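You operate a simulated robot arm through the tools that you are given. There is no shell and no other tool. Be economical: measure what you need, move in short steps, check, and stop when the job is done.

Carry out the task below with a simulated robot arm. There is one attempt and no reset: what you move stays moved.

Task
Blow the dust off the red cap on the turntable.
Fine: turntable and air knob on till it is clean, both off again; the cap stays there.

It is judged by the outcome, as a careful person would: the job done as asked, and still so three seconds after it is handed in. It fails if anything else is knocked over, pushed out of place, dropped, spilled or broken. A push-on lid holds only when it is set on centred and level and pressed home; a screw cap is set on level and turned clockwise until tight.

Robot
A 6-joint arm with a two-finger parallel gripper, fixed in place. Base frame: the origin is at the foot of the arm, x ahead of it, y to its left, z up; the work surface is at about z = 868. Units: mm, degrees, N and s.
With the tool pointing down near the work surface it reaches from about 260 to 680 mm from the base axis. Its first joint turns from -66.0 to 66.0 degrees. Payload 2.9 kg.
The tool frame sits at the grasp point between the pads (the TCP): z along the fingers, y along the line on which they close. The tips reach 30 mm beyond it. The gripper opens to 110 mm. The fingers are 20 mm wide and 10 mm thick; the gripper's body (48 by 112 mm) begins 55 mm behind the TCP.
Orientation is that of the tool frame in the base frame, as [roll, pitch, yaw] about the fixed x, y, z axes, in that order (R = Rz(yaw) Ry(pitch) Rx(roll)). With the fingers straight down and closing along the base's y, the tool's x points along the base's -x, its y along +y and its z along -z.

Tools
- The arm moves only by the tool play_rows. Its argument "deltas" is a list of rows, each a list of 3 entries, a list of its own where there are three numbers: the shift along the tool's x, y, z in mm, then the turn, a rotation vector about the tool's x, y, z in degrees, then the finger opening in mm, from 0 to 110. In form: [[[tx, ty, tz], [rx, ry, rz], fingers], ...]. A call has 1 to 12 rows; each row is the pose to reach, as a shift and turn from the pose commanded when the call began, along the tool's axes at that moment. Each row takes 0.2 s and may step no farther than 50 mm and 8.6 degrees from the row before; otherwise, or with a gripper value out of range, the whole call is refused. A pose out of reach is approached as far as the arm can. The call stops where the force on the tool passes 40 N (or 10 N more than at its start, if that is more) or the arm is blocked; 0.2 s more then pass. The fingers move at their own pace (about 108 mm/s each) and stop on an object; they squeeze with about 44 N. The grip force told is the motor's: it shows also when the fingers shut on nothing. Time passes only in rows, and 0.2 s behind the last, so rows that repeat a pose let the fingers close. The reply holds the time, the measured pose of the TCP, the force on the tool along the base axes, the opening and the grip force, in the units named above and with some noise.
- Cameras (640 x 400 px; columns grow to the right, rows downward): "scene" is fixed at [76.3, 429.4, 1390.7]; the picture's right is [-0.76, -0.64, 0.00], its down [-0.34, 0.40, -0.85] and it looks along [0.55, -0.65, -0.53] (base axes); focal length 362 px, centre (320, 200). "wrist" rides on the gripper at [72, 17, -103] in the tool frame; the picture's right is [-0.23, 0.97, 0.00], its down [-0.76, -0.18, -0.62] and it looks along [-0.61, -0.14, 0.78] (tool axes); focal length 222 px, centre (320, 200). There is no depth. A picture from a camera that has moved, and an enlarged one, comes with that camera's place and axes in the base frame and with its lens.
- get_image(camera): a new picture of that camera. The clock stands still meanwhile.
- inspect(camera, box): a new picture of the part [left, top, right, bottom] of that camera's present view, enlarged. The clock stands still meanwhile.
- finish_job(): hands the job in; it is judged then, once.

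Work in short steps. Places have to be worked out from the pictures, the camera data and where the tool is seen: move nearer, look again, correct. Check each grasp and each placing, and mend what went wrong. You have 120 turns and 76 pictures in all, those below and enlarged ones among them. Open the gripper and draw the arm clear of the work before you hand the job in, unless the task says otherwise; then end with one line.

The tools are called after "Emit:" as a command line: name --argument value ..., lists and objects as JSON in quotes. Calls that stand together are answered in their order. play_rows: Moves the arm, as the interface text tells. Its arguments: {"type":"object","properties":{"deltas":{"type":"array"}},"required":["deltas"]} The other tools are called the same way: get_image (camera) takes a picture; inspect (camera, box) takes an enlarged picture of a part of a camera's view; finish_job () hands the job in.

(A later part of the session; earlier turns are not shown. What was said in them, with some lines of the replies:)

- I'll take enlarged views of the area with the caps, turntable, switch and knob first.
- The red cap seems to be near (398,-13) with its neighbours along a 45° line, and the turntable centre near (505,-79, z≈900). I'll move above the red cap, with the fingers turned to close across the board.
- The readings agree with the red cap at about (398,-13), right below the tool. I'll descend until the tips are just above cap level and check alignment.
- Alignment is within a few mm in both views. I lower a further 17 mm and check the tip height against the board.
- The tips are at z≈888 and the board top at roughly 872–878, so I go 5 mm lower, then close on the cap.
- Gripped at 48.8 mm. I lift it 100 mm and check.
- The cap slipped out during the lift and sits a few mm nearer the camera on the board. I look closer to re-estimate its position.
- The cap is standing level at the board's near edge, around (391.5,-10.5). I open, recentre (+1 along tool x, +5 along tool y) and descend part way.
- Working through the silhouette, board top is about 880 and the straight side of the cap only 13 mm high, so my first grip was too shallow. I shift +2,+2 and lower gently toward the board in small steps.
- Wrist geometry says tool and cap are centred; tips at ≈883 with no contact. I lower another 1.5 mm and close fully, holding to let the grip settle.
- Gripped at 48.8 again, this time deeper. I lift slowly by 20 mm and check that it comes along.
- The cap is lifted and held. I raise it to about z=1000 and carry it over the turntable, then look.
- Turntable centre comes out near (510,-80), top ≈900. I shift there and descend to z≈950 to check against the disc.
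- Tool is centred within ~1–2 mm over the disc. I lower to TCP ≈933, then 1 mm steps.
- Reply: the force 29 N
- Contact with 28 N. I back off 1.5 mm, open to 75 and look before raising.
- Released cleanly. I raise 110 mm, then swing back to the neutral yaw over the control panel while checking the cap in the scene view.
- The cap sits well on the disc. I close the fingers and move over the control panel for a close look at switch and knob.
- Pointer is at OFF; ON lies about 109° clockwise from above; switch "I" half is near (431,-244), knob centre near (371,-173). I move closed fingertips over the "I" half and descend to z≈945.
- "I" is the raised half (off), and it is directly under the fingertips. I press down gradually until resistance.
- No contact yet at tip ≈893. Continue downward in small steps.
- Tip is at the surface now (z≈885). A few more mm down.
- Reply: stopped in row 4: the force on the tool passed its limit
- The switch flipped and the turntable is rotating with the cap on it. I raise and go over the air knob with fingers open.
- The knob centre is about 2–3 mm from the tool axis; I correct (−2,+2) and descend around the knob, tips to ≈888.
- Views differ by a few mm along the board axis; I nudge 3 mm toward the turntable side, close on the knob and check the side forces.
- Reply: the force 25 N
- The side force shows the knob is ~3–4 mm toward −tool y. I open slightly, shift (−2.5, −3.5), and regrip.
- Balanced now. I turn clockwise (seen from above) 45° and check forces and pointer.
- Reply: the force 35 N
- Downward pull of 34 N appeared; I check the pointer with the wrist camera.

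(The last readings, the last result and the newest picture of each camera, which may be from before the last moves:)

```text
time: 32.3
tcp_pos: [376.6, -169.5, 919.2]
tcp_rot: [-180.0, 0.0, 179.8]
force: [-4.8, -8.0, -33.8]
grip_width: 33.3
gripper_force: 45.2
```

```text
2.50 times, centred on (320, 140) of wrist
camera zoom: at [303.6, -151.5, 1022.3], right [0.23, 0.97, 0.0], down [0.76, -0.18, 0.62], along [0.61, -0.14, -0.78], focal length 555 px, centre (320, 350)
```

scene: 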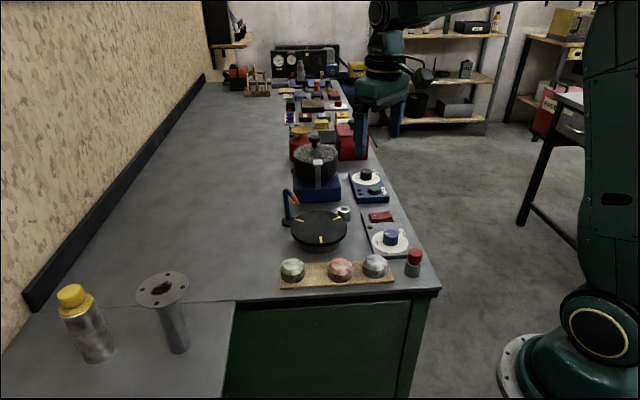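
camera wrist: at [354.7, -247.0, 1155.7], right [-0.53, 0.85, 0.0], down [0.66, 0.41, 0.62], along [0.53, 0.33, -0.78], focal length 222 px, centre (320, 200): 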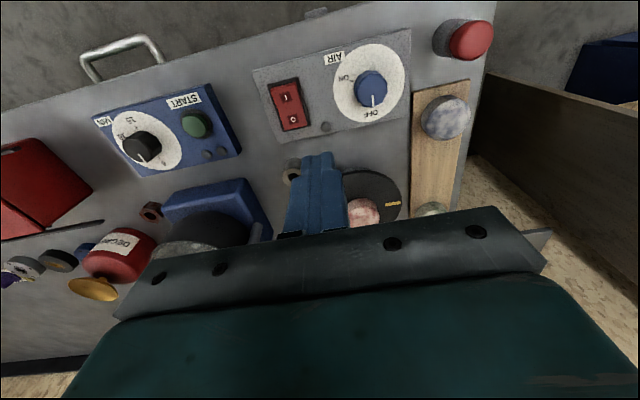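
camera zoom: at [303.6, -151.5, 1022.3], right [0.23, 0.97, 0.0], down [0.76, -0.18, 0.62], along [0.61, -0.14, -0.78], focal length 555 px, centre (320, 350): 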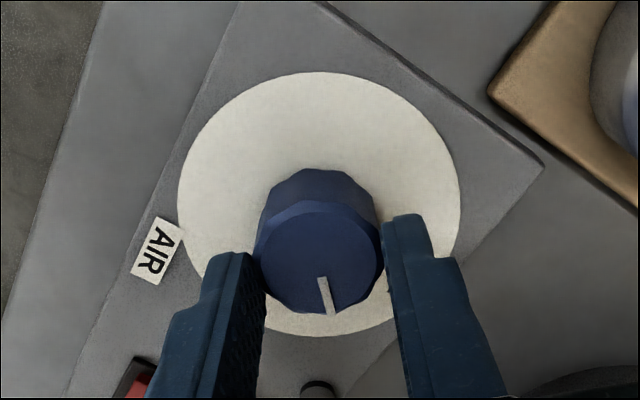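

The knob is turning with the tool. I relieve the vertical load by 1.5 mm and continue another 45°.

Emit:
play_rows --deltas '[[[0, 0, 1.5], [0, 0, 0], 20], [[0, 0, 1.5], [0, 0, 7.5], 20], [[0, 0, 1.5], [0, 0, 15], 20], [[0, 0, 1.5], [0, 0, 22.5], 20], [[0, 0, 1.5], [0, 0, 30], 20], [[0, 0, 1.5], [0, 0, 37.5], 20], [[0, 0, 1.5], [0, 0, 45], 20], [[0, 0, 1.5], [0, 0, 45], 20]]'

Emit:
inspect --camera "wrist" --box '[220, 60, 420, 220]'

Emit:
inspect --camera "scene" --box '[280, 160, 440, 280]'

```text
time: 34.1
tcp_pos: [375.6, -171.1, 918.9]
tcp_rot: [180.0, 0.5, 134.7]
force: [-15.5, -16.0, 15.7]
grip_width: 33.6
gripper_force: 45.0
```

```text
2.50 times, centred on (320, 140) of wrist
camera zoom: at [335.9, -105.9, 1021.9], right [0.85, 0.52, 0.0], down [0.41, -0.66, 0.63], along [0.33, -0.54, -0.78], focal length 555 px, centre (320, 350)
```

zoom: 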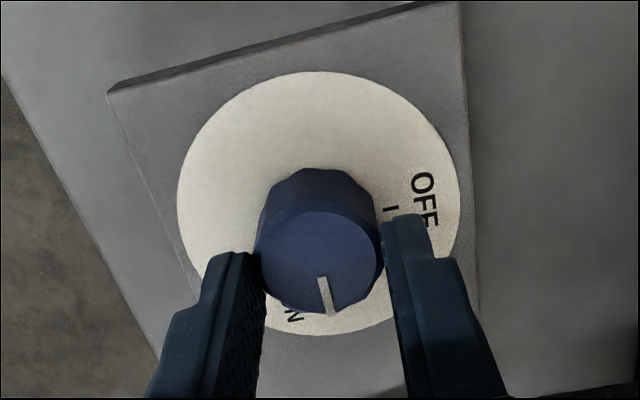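

```text
3.33 times, centred on (360, 220) of scene
camera zoom: at [75.8, 429.1, 1390.9], right [-0.76, -0.64, 0.0], down [-0.34, 0.4, -0.85], along [0.55, -0.65, -0.53], focal length 1206 px, centre (187, 133)
```

zoom: 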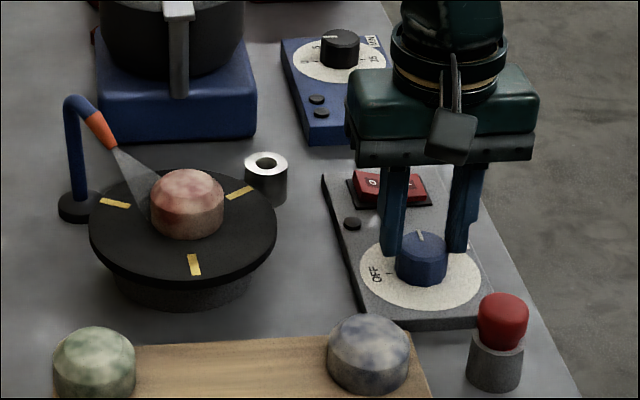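

The air jet is on and hitting the cap. I relieve the side force and finish the remaining ~18° to the ON mark.

Emit:
play_rows --deltas '[[[0, -2.5, 0.5], [0, 0, 0], 20], [[0, -2.5, 0.5], [0, 0, 7], 20], [[0, -2.5, 0.5], [0, 0, 14], 20], [[0, -2.5, 0.5], [0, 0, 18], 20], [[0, -2.5, 0.5], [0, 0, 18], 20]]'

Emit:
inspect --camera "wrist" --box '[220, 60, 420, 220]'

Emit:
inspect --camera "scene" --box '[290, 180, 370, 240]'

```text
time: 35.3
tcp_pos: [374.4, -172.2, 920.0]
tcp_rot: [179.7, 0.4, 116.9]
force: [-7.3, -6.7, 33.4]
grip_width: 33.4
gripper_force: 45.6
```

```text
2.50 times, centred on (320, 140) of wrist
camera zoom: at [356.5, -97.6, 1021.8], right [0.97, 0.24, 0.01], down [0.18, -0.76, 0.63], along [0.15, -0.61, -0.78], focal length 555 px, centre (320, 350)
```

zoom: 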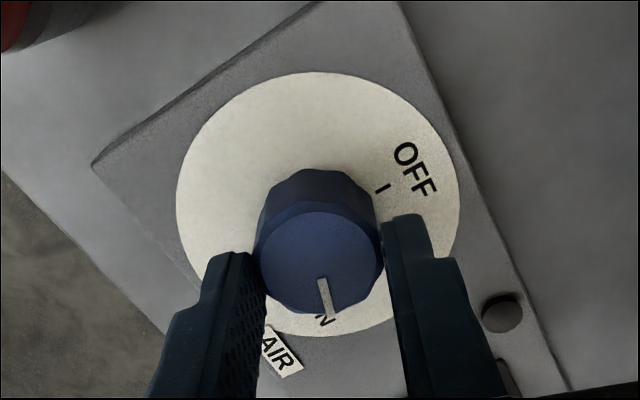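

```text
6.67 times, centred on (330, 210) of scene
camera zoom: at [75.8, 429.5, 1390.8], right [-0.76, -0.64, 0.0], down [-0.34, 0.4, -0.85], along [0.55, -0.65, -0.53], focal length 2411 px, centre (253, 133)
```

zoom: 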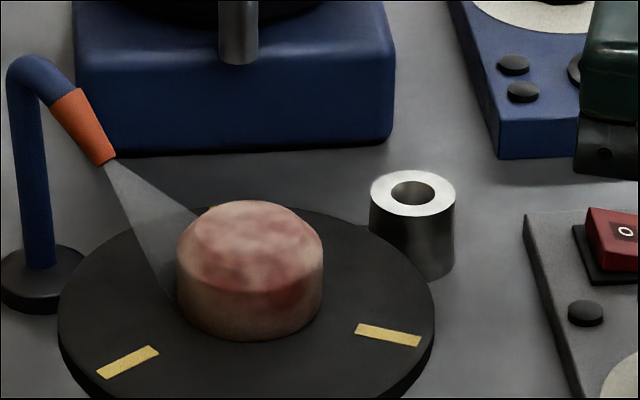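

Knob is at ON. I relieve the vertical load and wait, holding the knob, while the cap rotates in the jet.

Emit:
play_rows --deltas '[[[0, 0, -1], [0, 0, 0], 20], [[0, 0, -1.5], [0, 0, 0], 20], [[0, 0, -1.5], [0, 0, 0], 20], [[0, 0, -1.5], [0, 0, 0], 20], [[0, 0, -1.5], [0, 0, 0], 20], [[0, 0, -1.5], [0, 0, 0], 20], [[0, 0, -1.5], [0, 0, 0], 20], [[0, 0, -1.5], [0, 0, 0], 20], [[0, 0, -1.5], [0, 0, 0], 20], [[0, 0, -1.5], [0, 0, 0], 20], [[0, 0, -1.5], [0, 0, 0], 20], [[0, 0, -1.5], [0, 0, 0], 20]]'

Emit:
inspect --camera "scene" --box '[290, 180, 370, 240]'

```text
time: 37.9
tcp_pos: [375.2, -170.5, 918.8]
tcp_rot: [179.8, 0.2, 117.0]
force: [14.9, -7.7, -23.8]
grip_width: 33.4
gripper_force: 44.4
```

```text
6.67 times, centred on (330, 210) of scene
camera zoom: at [77.0, 429.1, 1390.8], right [-0.76, -0.64, 0.0], down [-0.34, 0.4, -0.85], along [0.55, -0.65, -0.53], focal length 2411 px, centre (253, 133)
```

zoom: 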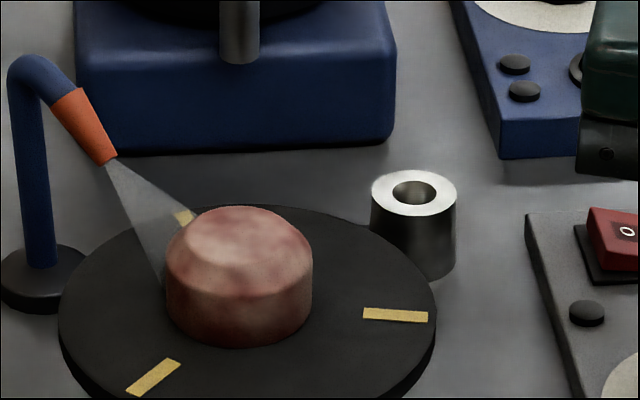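

The dust is thinning and the cap stays put. I keep waiting.

Emit:
play_rows --deltas '[[[0, 0, 0.5], [0, 0, 0], 20], [[0, 0, 0.5], [0, 0, 0], 20], [[0, 0, 0.5], [0, 0, 0], 20], [[0, 0, 0.5], [0, 0, 0], 20], [[0, 0, 0.5], [0, 0, 0], 20], [[0, 0, 0.5], [0, 0, 0], 20], [[0, 0, 0.5], [0, 0, 0], 20], [[0, 0, 0.5], [0, 0, 0], 20], [[0, 0, 0.5], [0, 0, 0], 20], [[0, 0, 0.5], [0, 0, 0], 20], [[0, 0, 0.5], [0, 0, 0], 20], [[0, 0, 0.5], [0, 0, 0], 20]]'

Emit:
inspect --camera "scene" --box '[290, 180, 370, 240]'

```text
time: 40.5
tcp_pos: [376.1, -171.9, 919.0]
tcp_rot: [179.8, 0.3, 117.0]
force: [8.1, -7.3, -0.9]
grip_width: 33.4
gripper_force: 45.2
```

```text
6.67 times, centred on (330, 210) of scene
camera zoom: at [76.6, 429.2, 1390.8], right [-0.76, -0.64, 0.0], down [-0.34, 0.4, -0.85], along [0.55, -0.65, -0.53], focal length 2411 px, centre (253, 133)
```

zoom: 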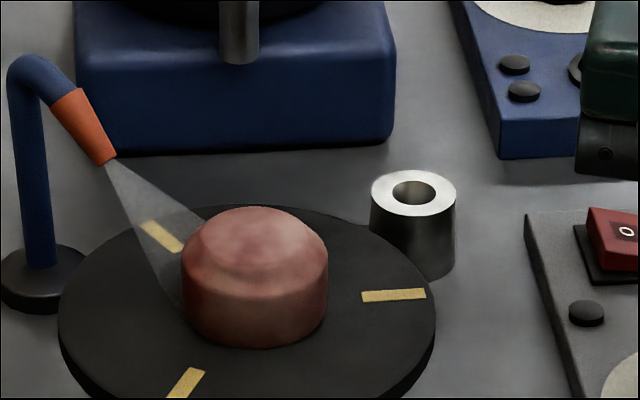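

Progress is clear; some haze remains on top. I wait further.

Emit:
play_rows --deltas '[[[0, 0, 0], [0, 0, 0], 20], [[0, 0, 0], [0, 0, 0], 20], [[0, 0, 0], [0, 0, 0], 20], [[0, 0, 0], [0, 0, 0], 20], [[0, 0, 0], [0, 0, 0], 20], [[0, 0, 0], [0, 0, 0], 20], [[0, 0, 0], [0, 0, 0], 20], [[0, 0, 0], [0, 0, 0], 20], [[0, 0, 0], [0, 0, 0], 20], [[0, 0, 0], [0, 0, 0], 20], [[0, 0, 0], [0, 0, 0], 20], [[0, 0, 0], [0, 0, 0], 20]]'

Emit:
play_rows --deltas '[[[0, 0, 0], [0, 0, 0], 20], [[0, 0, 0], [0, 0, 0], 20], [[0, 0, 0], [0, 0, 0], 20], [[0, 0, 0], [0, 0, 0], 20], [[0, 0, 0], [0, 0, 0], 20], [[0, 0, 0], [0, 0, 0], 20], [[0, 0, 0], [0, 0, 0], 20], [[0, 0, 0], [0, 0, 0], 20], [[0, 0, 0], [0, 0, 0], 20], [[0, 0, 0], [0, 0, 0], 20], [[0, 0, 0], [0, 0, 0], 20], [[0, 0, 0], [0, 0, 0], 20]]'

Emit:
inspect --camera "scene" --box '[290, 180, 370, 240]'

```text
time: 43.1
tcp_pos: [375.4, -171.5, 918.8]
tcp_rot: [179.8, 0.2, 117.0]
force: [7.5, -7.3, 4.2]
grip_width: 33.4
gripper_force: 45.4
```

```text
time: 45.7
tcp_pos: [376.5, -171.3, 918.2]
tcp_rot: [179.8, 0.1, 117.0]
force: [9.0, -6.8, 6.2]
grip_width: 33.4
gripper_force: 45.4
```

```text
6.67 times, centred on (330, 210) of scene
camera zoom: at [76.5, 429.3, 1390.8], right [-0.76, -0.64, 0.0], down [-0.34, 0.4, -0.85], along [0.55, -0.65, -0.53], focal length 2411 px, centre (253, 133)
```

zoom: 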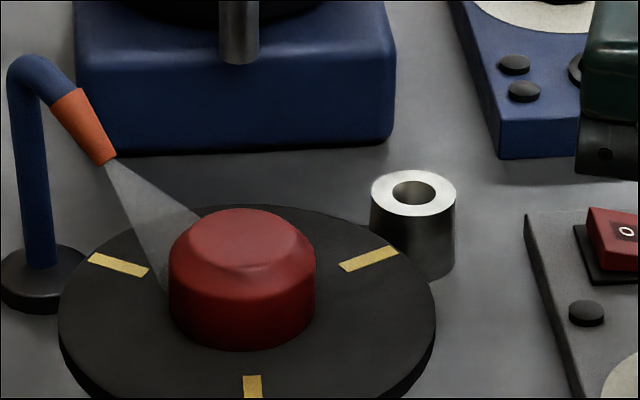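

Looks nearly clean. I wait another ~5 s and compare.

Emit:
play_rows --deltas '[[[0, 0, 0], [0, 0, 0], 20], [[0, 0, 0], [0, 0, 0], 20], [[0, 0, 0], [0, 0, 0], 20], [[0, 0, 0], [0, 0, 0], 20], [[0, 0, 0], [0, 0, 0], 20], [[0, 0, 0], [0, 0, 0], 20], [[0, 0, 0], [0, 0, 0], 20], [[0, 0, 0], [0, 0, 0], 20], [[0, 0, 0], [0, 0, 0], 20], [[0, 0, 0], [0, 0, 0], 20], [[0, 0, 0], [0, 0, 0], 20], [[0, 0, 0], [0, 0, 0], 20]]'

Emit:
play_rows --deltas '[[[0, 0, 0], [0, 0, 0], 20], [[0, 0, 0], [0, 0, 0], 20], [[0, 0, 0], [0, 0, 0], 20], [[0, 0, 0], [0, 0, 0], 20], [[0, 0, 0], [0, 0, 0], 20], [[0, 0, 0], [0, 0, 0], 20], [[0, 0, 0], [0, 0, 0], 20], [[0, 0, 0], [0, 0, 0], 20], [[0, 0, 0], [0, 0, 0], 20], [[0, 0, 0], [0, 0, 0], 20], [[0, 0, 0], [0, 0, 0], 20], [[0, 0, 0], [0, 0, 0], 20]]'

Emit:
inspect --camera "scene" --box '[290, 180, 370, 240]'

```text
time: 48.3
tcp_pos: [374.8, -171.3, 918.7]
tcp_rot: [179.8, 0.0, 117.0]
force: [8.9, -6.3, 6.8]
grip_width: 33.3
gripper_force: 44.8
```

```text
time: 50.9
tcp_pos: [376.1, -171.2, 917.7]
tcp_rot: [179.8, 0.2, 117.0]
force: [8.7, -6.0, 5.4]
grip_width: 33.6
gripper_force: 45.1
```

```text
6.67 times, centred on (330, 210) of scene
camera zoom: at [76.5, 429.3, 1390.8], right [-0.76, -0.64, 0.0], down [-0.34, 0.4, -0.85], along [0.55, -0.65, -0.53], focal length 2411 px, centre (253, 133)
```

zoom: 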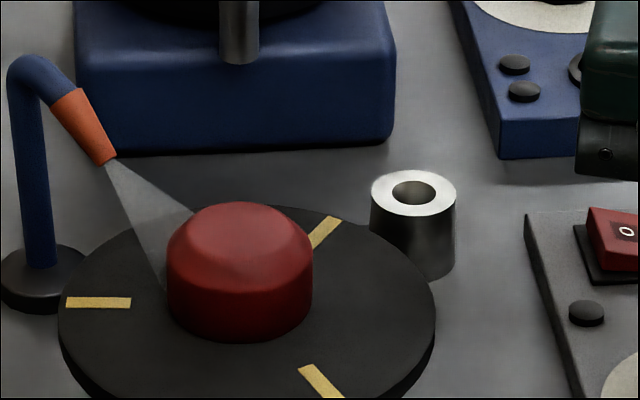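

The cap is uniformly clean. I turn the knob back counter-clockwise, first 54°.

Emit:
play_rows --deltas '[[[0, 0, 0], [0, 0, -8], 20], [[0, 0, 0], [0, 0, -16], 20], [[0, 0, 0], [0, 0, -24], 20], [[0, 0, 0], [0, 0, -32], 20], [[0, 0, 0], [0, 0, -40], 20], [[0, 0, 0], [0, 0, -48], 20], [[0, 0, 0], [0, 0, -54], 20], [[0, 0, 0], [0, 0, -54], 20]]'

```text
time: 52.7
tcp_pos: [375.6, -169.7, 919.0]
tcp_rot: [-180.0, 0.3, 171.2]
force: [14.1, 11.4, 0.1]
grip_width: 33.4
gripper_force: 44.9
```

Halfway; I add a small relief shift and turn the remaining 55°.

Emit:
play_rows --deltas '[[[-1, 1.2, 0], [0, 0, -8], 20], [[-1, 1.2, 0], [0, 0, -16], 20], [[-1, 1.2, 0], [0, 0, -24], 20], [[-1, 1.2, 0], [0, 0, -32], 20], [[-1, 1.2, 0], [0, 0, -40], 20], [[-1, 1.2, 0], [0, 0, -48], 20], [[-1, 1.2, 0], [0, 0, -54], 20], [[-1, 1.2, 0], [0, 0, -55], 20], [[-1, 1.2, 0], [0, 0, -55], 20]]'

Emit:
inspect --camera "wrist" --box '[220, 60, 420, 220]'

Emit:
inspect --camera "scene" --box '[280, 160, 440, 280]'

```text
time: 54.7
tcp_pos: [376.3, -167.9, 918.7]
tcp_rot: [-179.9, 0.1, -133.9]
force: [-1.8, 10.0, 3.3]
grip_width: 33.7
gripper_force: 45.1
```

```text
2.50 times, centred on (320, 140) of wrist
camera zoom: at [312.3, -208.3, 1021.9], right [-0.54, 0.84, 0.0], down [0.65, 0.43, 0.62], along [0.53, 0.34, -0.78], focal length 555 px, centre (320, 350)
```

zoom: 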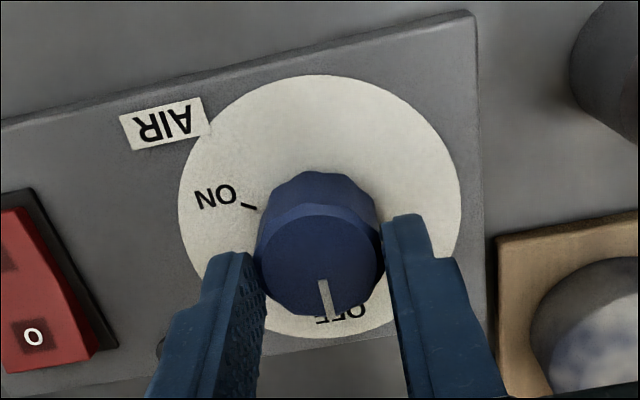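

```text
3.33 times, centred on (360, 220) of scene
camera zoom: at [76.3, 429.7, 1390.7], right [-0.76, -0.64, 0.0], down [-0.34, 0.4, -0.85], along [0.55, -0.65, -0.53], focal length 1206 px, centre (187, 133)
```

zoom: 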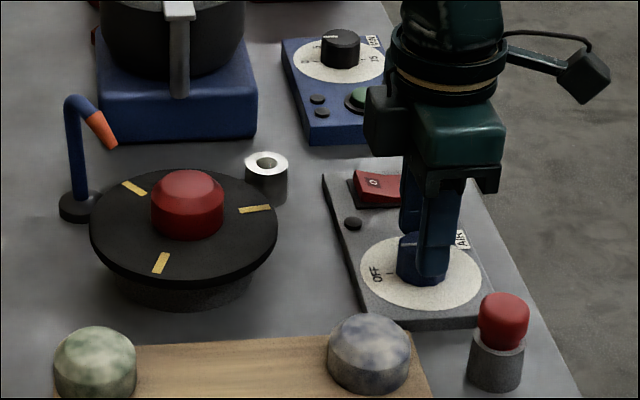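

Air is off and the pointer is back at OFF. I release, rise, close the fingers and move over the "O" half of the switch.

Emit:
play_rows --deltas '[[[0, 0, 0], [0, 0, 0], 45], [[0, 0, 0], [0, 0, 0], 65], [[0, 0, -30], [0, 0, 0], 65], [[0, 0, -70], [0, 0, 0], 65], [[-3, -40, -70], [0, 0, 0], 20], [[-6, -80, -70], [0, 0, 0], 0], [[-6.8, -92.7, -60], [0, 0, 0], 0], [[-6.8, -92.7, -30], [0, 0, 0], 0], [[-6.8, -92.7, -30], [0, 0, 0], 0]]'

Emit:
inspect --camera "wrist" --box '[220, 60, 420, 220]'

Emit:
inspect --camera "scene" --box '[350, 180, 430, 240]'

```text
time: 56.7
tcp_pos: [447.5, -230.1, 947.2]
tcp_rot: [-179.8, 0.1, -134.0]
force: [0.2, -1.1, 0.8]
grip_width: 0.1
gripper_force: 37.8
```

```text
2.50 times, centred on (320, 140) of wrist
camera zoom: at [384.1, -268.7, 1050.4], right [-0.54, 0.84, 0.0], down [0.65, 0.43, 0.63], along [0.53, 0.34, -0.78], focal length 555 px, centre (320, 350)
```

zoom: 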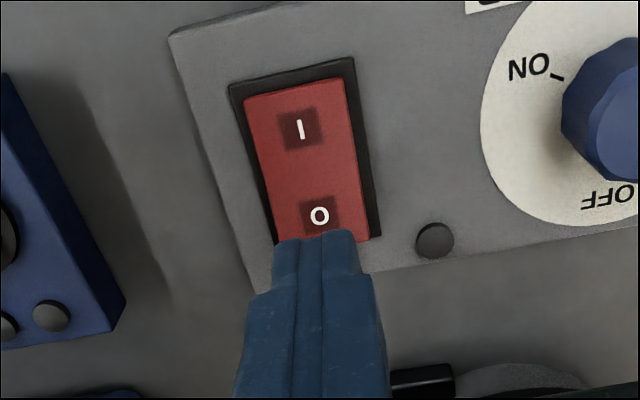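

```text
6.67 times, centred on (390, 210) of scene
camera zoom: at [76.4, 429.4, 1390.7], right [-0.76, -0.64, 0.0], down [-0.34, 0.4, -0.85], along [0.55, -0.65, -0.53], focal length 2411 px, centre (-147, 133)
```

zoom: 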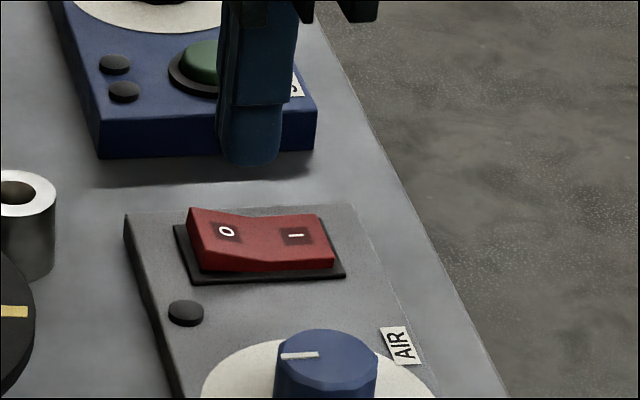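

Same relative placement over "O" as the successful press on "I". I press down with a 2 mm outward shift.

Emit:
play_rows --deltas '[[[-2, 0, 8], [0, 0, 0], 0], [[-2, 0, 16], [0, 0, 0], 0], [[-2, 0, 22], [0, 0, 0], 0], [[-2, 0, 25], [0, 0, 0], 0], [[-2, 0, 28], [0, 0, 0], 0], [[-2, 0, 30], [0, 0, 0], 0], [[-2, 0, 32], [0, 0, 0], 0], [[-2, 0, 34], [0, 0, 0], 0], [[-2, 0, 36], [0, 0, 0], 0], [[-2, 0, 38], [0, 0, 0], 0], [[-2, 0, 40], [0, 0, 0], 0]]'

Emit:
inspect --camera "scene" --box '[280, 160, 440, 280]'

```text
time: 59.3
tcp_pos: [449.8, -227.6, 913.3]
tcp_rot: [-179.6, 0.2, -133.9]
force: [-0.8, 1.2, 4.6]
grip_width: 0.2
gripper_force: 37.4
stopped in row 11: the force on the tool passed its limit (the readings are from after the stop); the commanded pose is now the measured one
```

```text
3.33 times, centred on (360, 220) of scene
camera zoom: at [76.3, 429.5, 1390.7], right [-0.76, -0.64, 0.0], down [-0.34, 0.4, -0.85], along [0.55, -0.65, -0.53], focal length 1206 px, centre (187, 133)
```

zoom: 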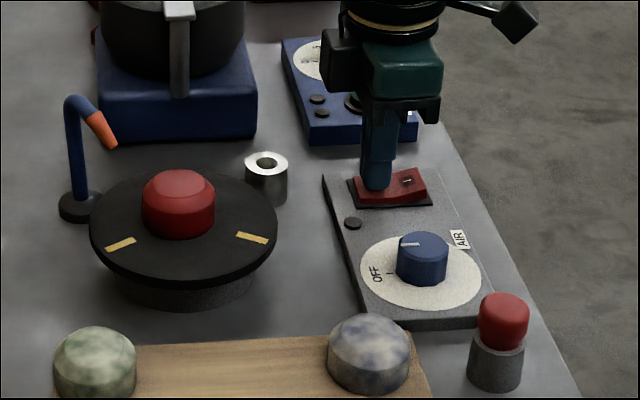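

The switch seems flipped to O. I raise the arm clear, open the gripper, and confirm that the turntable stands still.

Emit:
play_rows --deltas '[[[0, 0, -30], [0, 0, 0], 0], [[0, 0, -70], [0, 0, 0], 0], [[0, 0, -110], [0, 0, 0], 30], [[0, 0, -150], [0, 0, 0], 60], [[0, 0, -170], [0, 0, 0], 60], [[0, 0, -170], [0, 0, 0], 60]]'

Emit:
inspect --camera "scene" --box '[280, 160, 440, 280]'

Emit:
play_rows --deltas '[[[0, 0, 0], [0, 0, 0], 60], [[0, 0, 0], [0, 0, 0], 60], [[0, 0, 0], [0, 0, 0], 60], [[0, 0, 0], [0, 0, 0], 60], [[0, 0, 0], [0, 0, 0], 60]]'

Emit:
inspect --camera "scene" --box '[280, 160, 440, 280]'

```text
time: 60.7
tcp_pos: [449.3, -228.3, 1080.8]
tcp_rot: [-179.7, 0.2, -133.8]
force: [0.6, 0.0, 0.7]
grip_width: 60.0
gripper_force: 0.3
```

```text
3.33 times, centred on (360, 220) of scene
camera zoom: at [76.3, 429.4, 1390.7], right [-0.76, -0.64, 0.0], down [-0.34, 0.4, -0.85], along [0.55, -0.65, -0.53], focal length 1206 px, centre (187, 133)
```

zoom: 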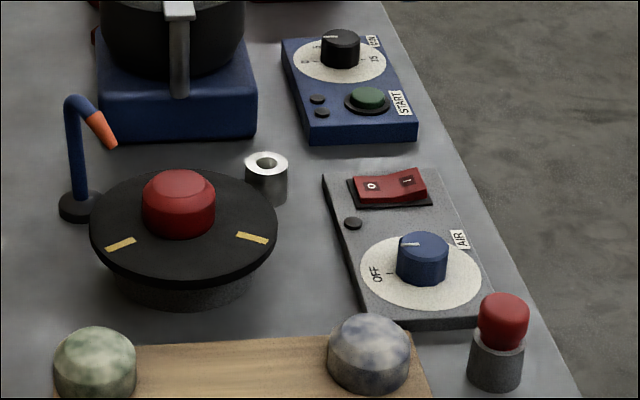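

```text
time: 61.9
tcp_pos: [449.3, -227.2, 1079.9]
tcp_rot: [-179.6, 0.3, -133.9]
force: [0.3, 0.7, -0.8]
grip_width: 60.1
gripper_force: 0.0
```

```text
3.33 times, centred on (360, 220) of scene
camera zoom: at [76.3, 429.4, 1390.7], right [-0.76, -0.64, 0.0], down [-0.34, 0.4, -0.85], along [0.55, -0.65, -0.53], focal length 1206 px, centre (187, 133)
```

zoom: 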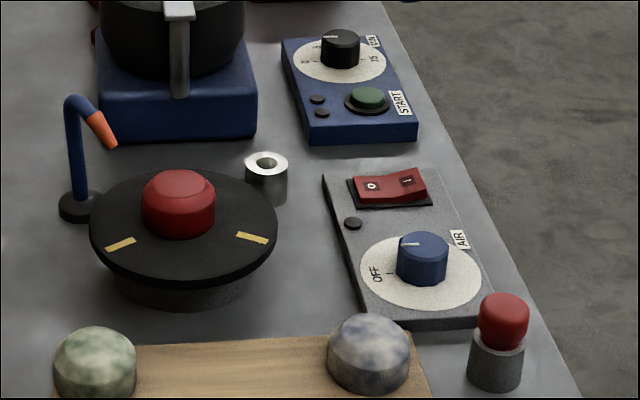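

The turntable is still, the air is off, the knob and switch are both at off, the red cap is clean on the disc, and the arm is clear with the gripper open. I hand the job in.

Emit:
finish_job

```text
The job is handed in.
```

The red cap is blown clean and still on the turntable; the turntable and the air knob are both off, and nothing else was moved.
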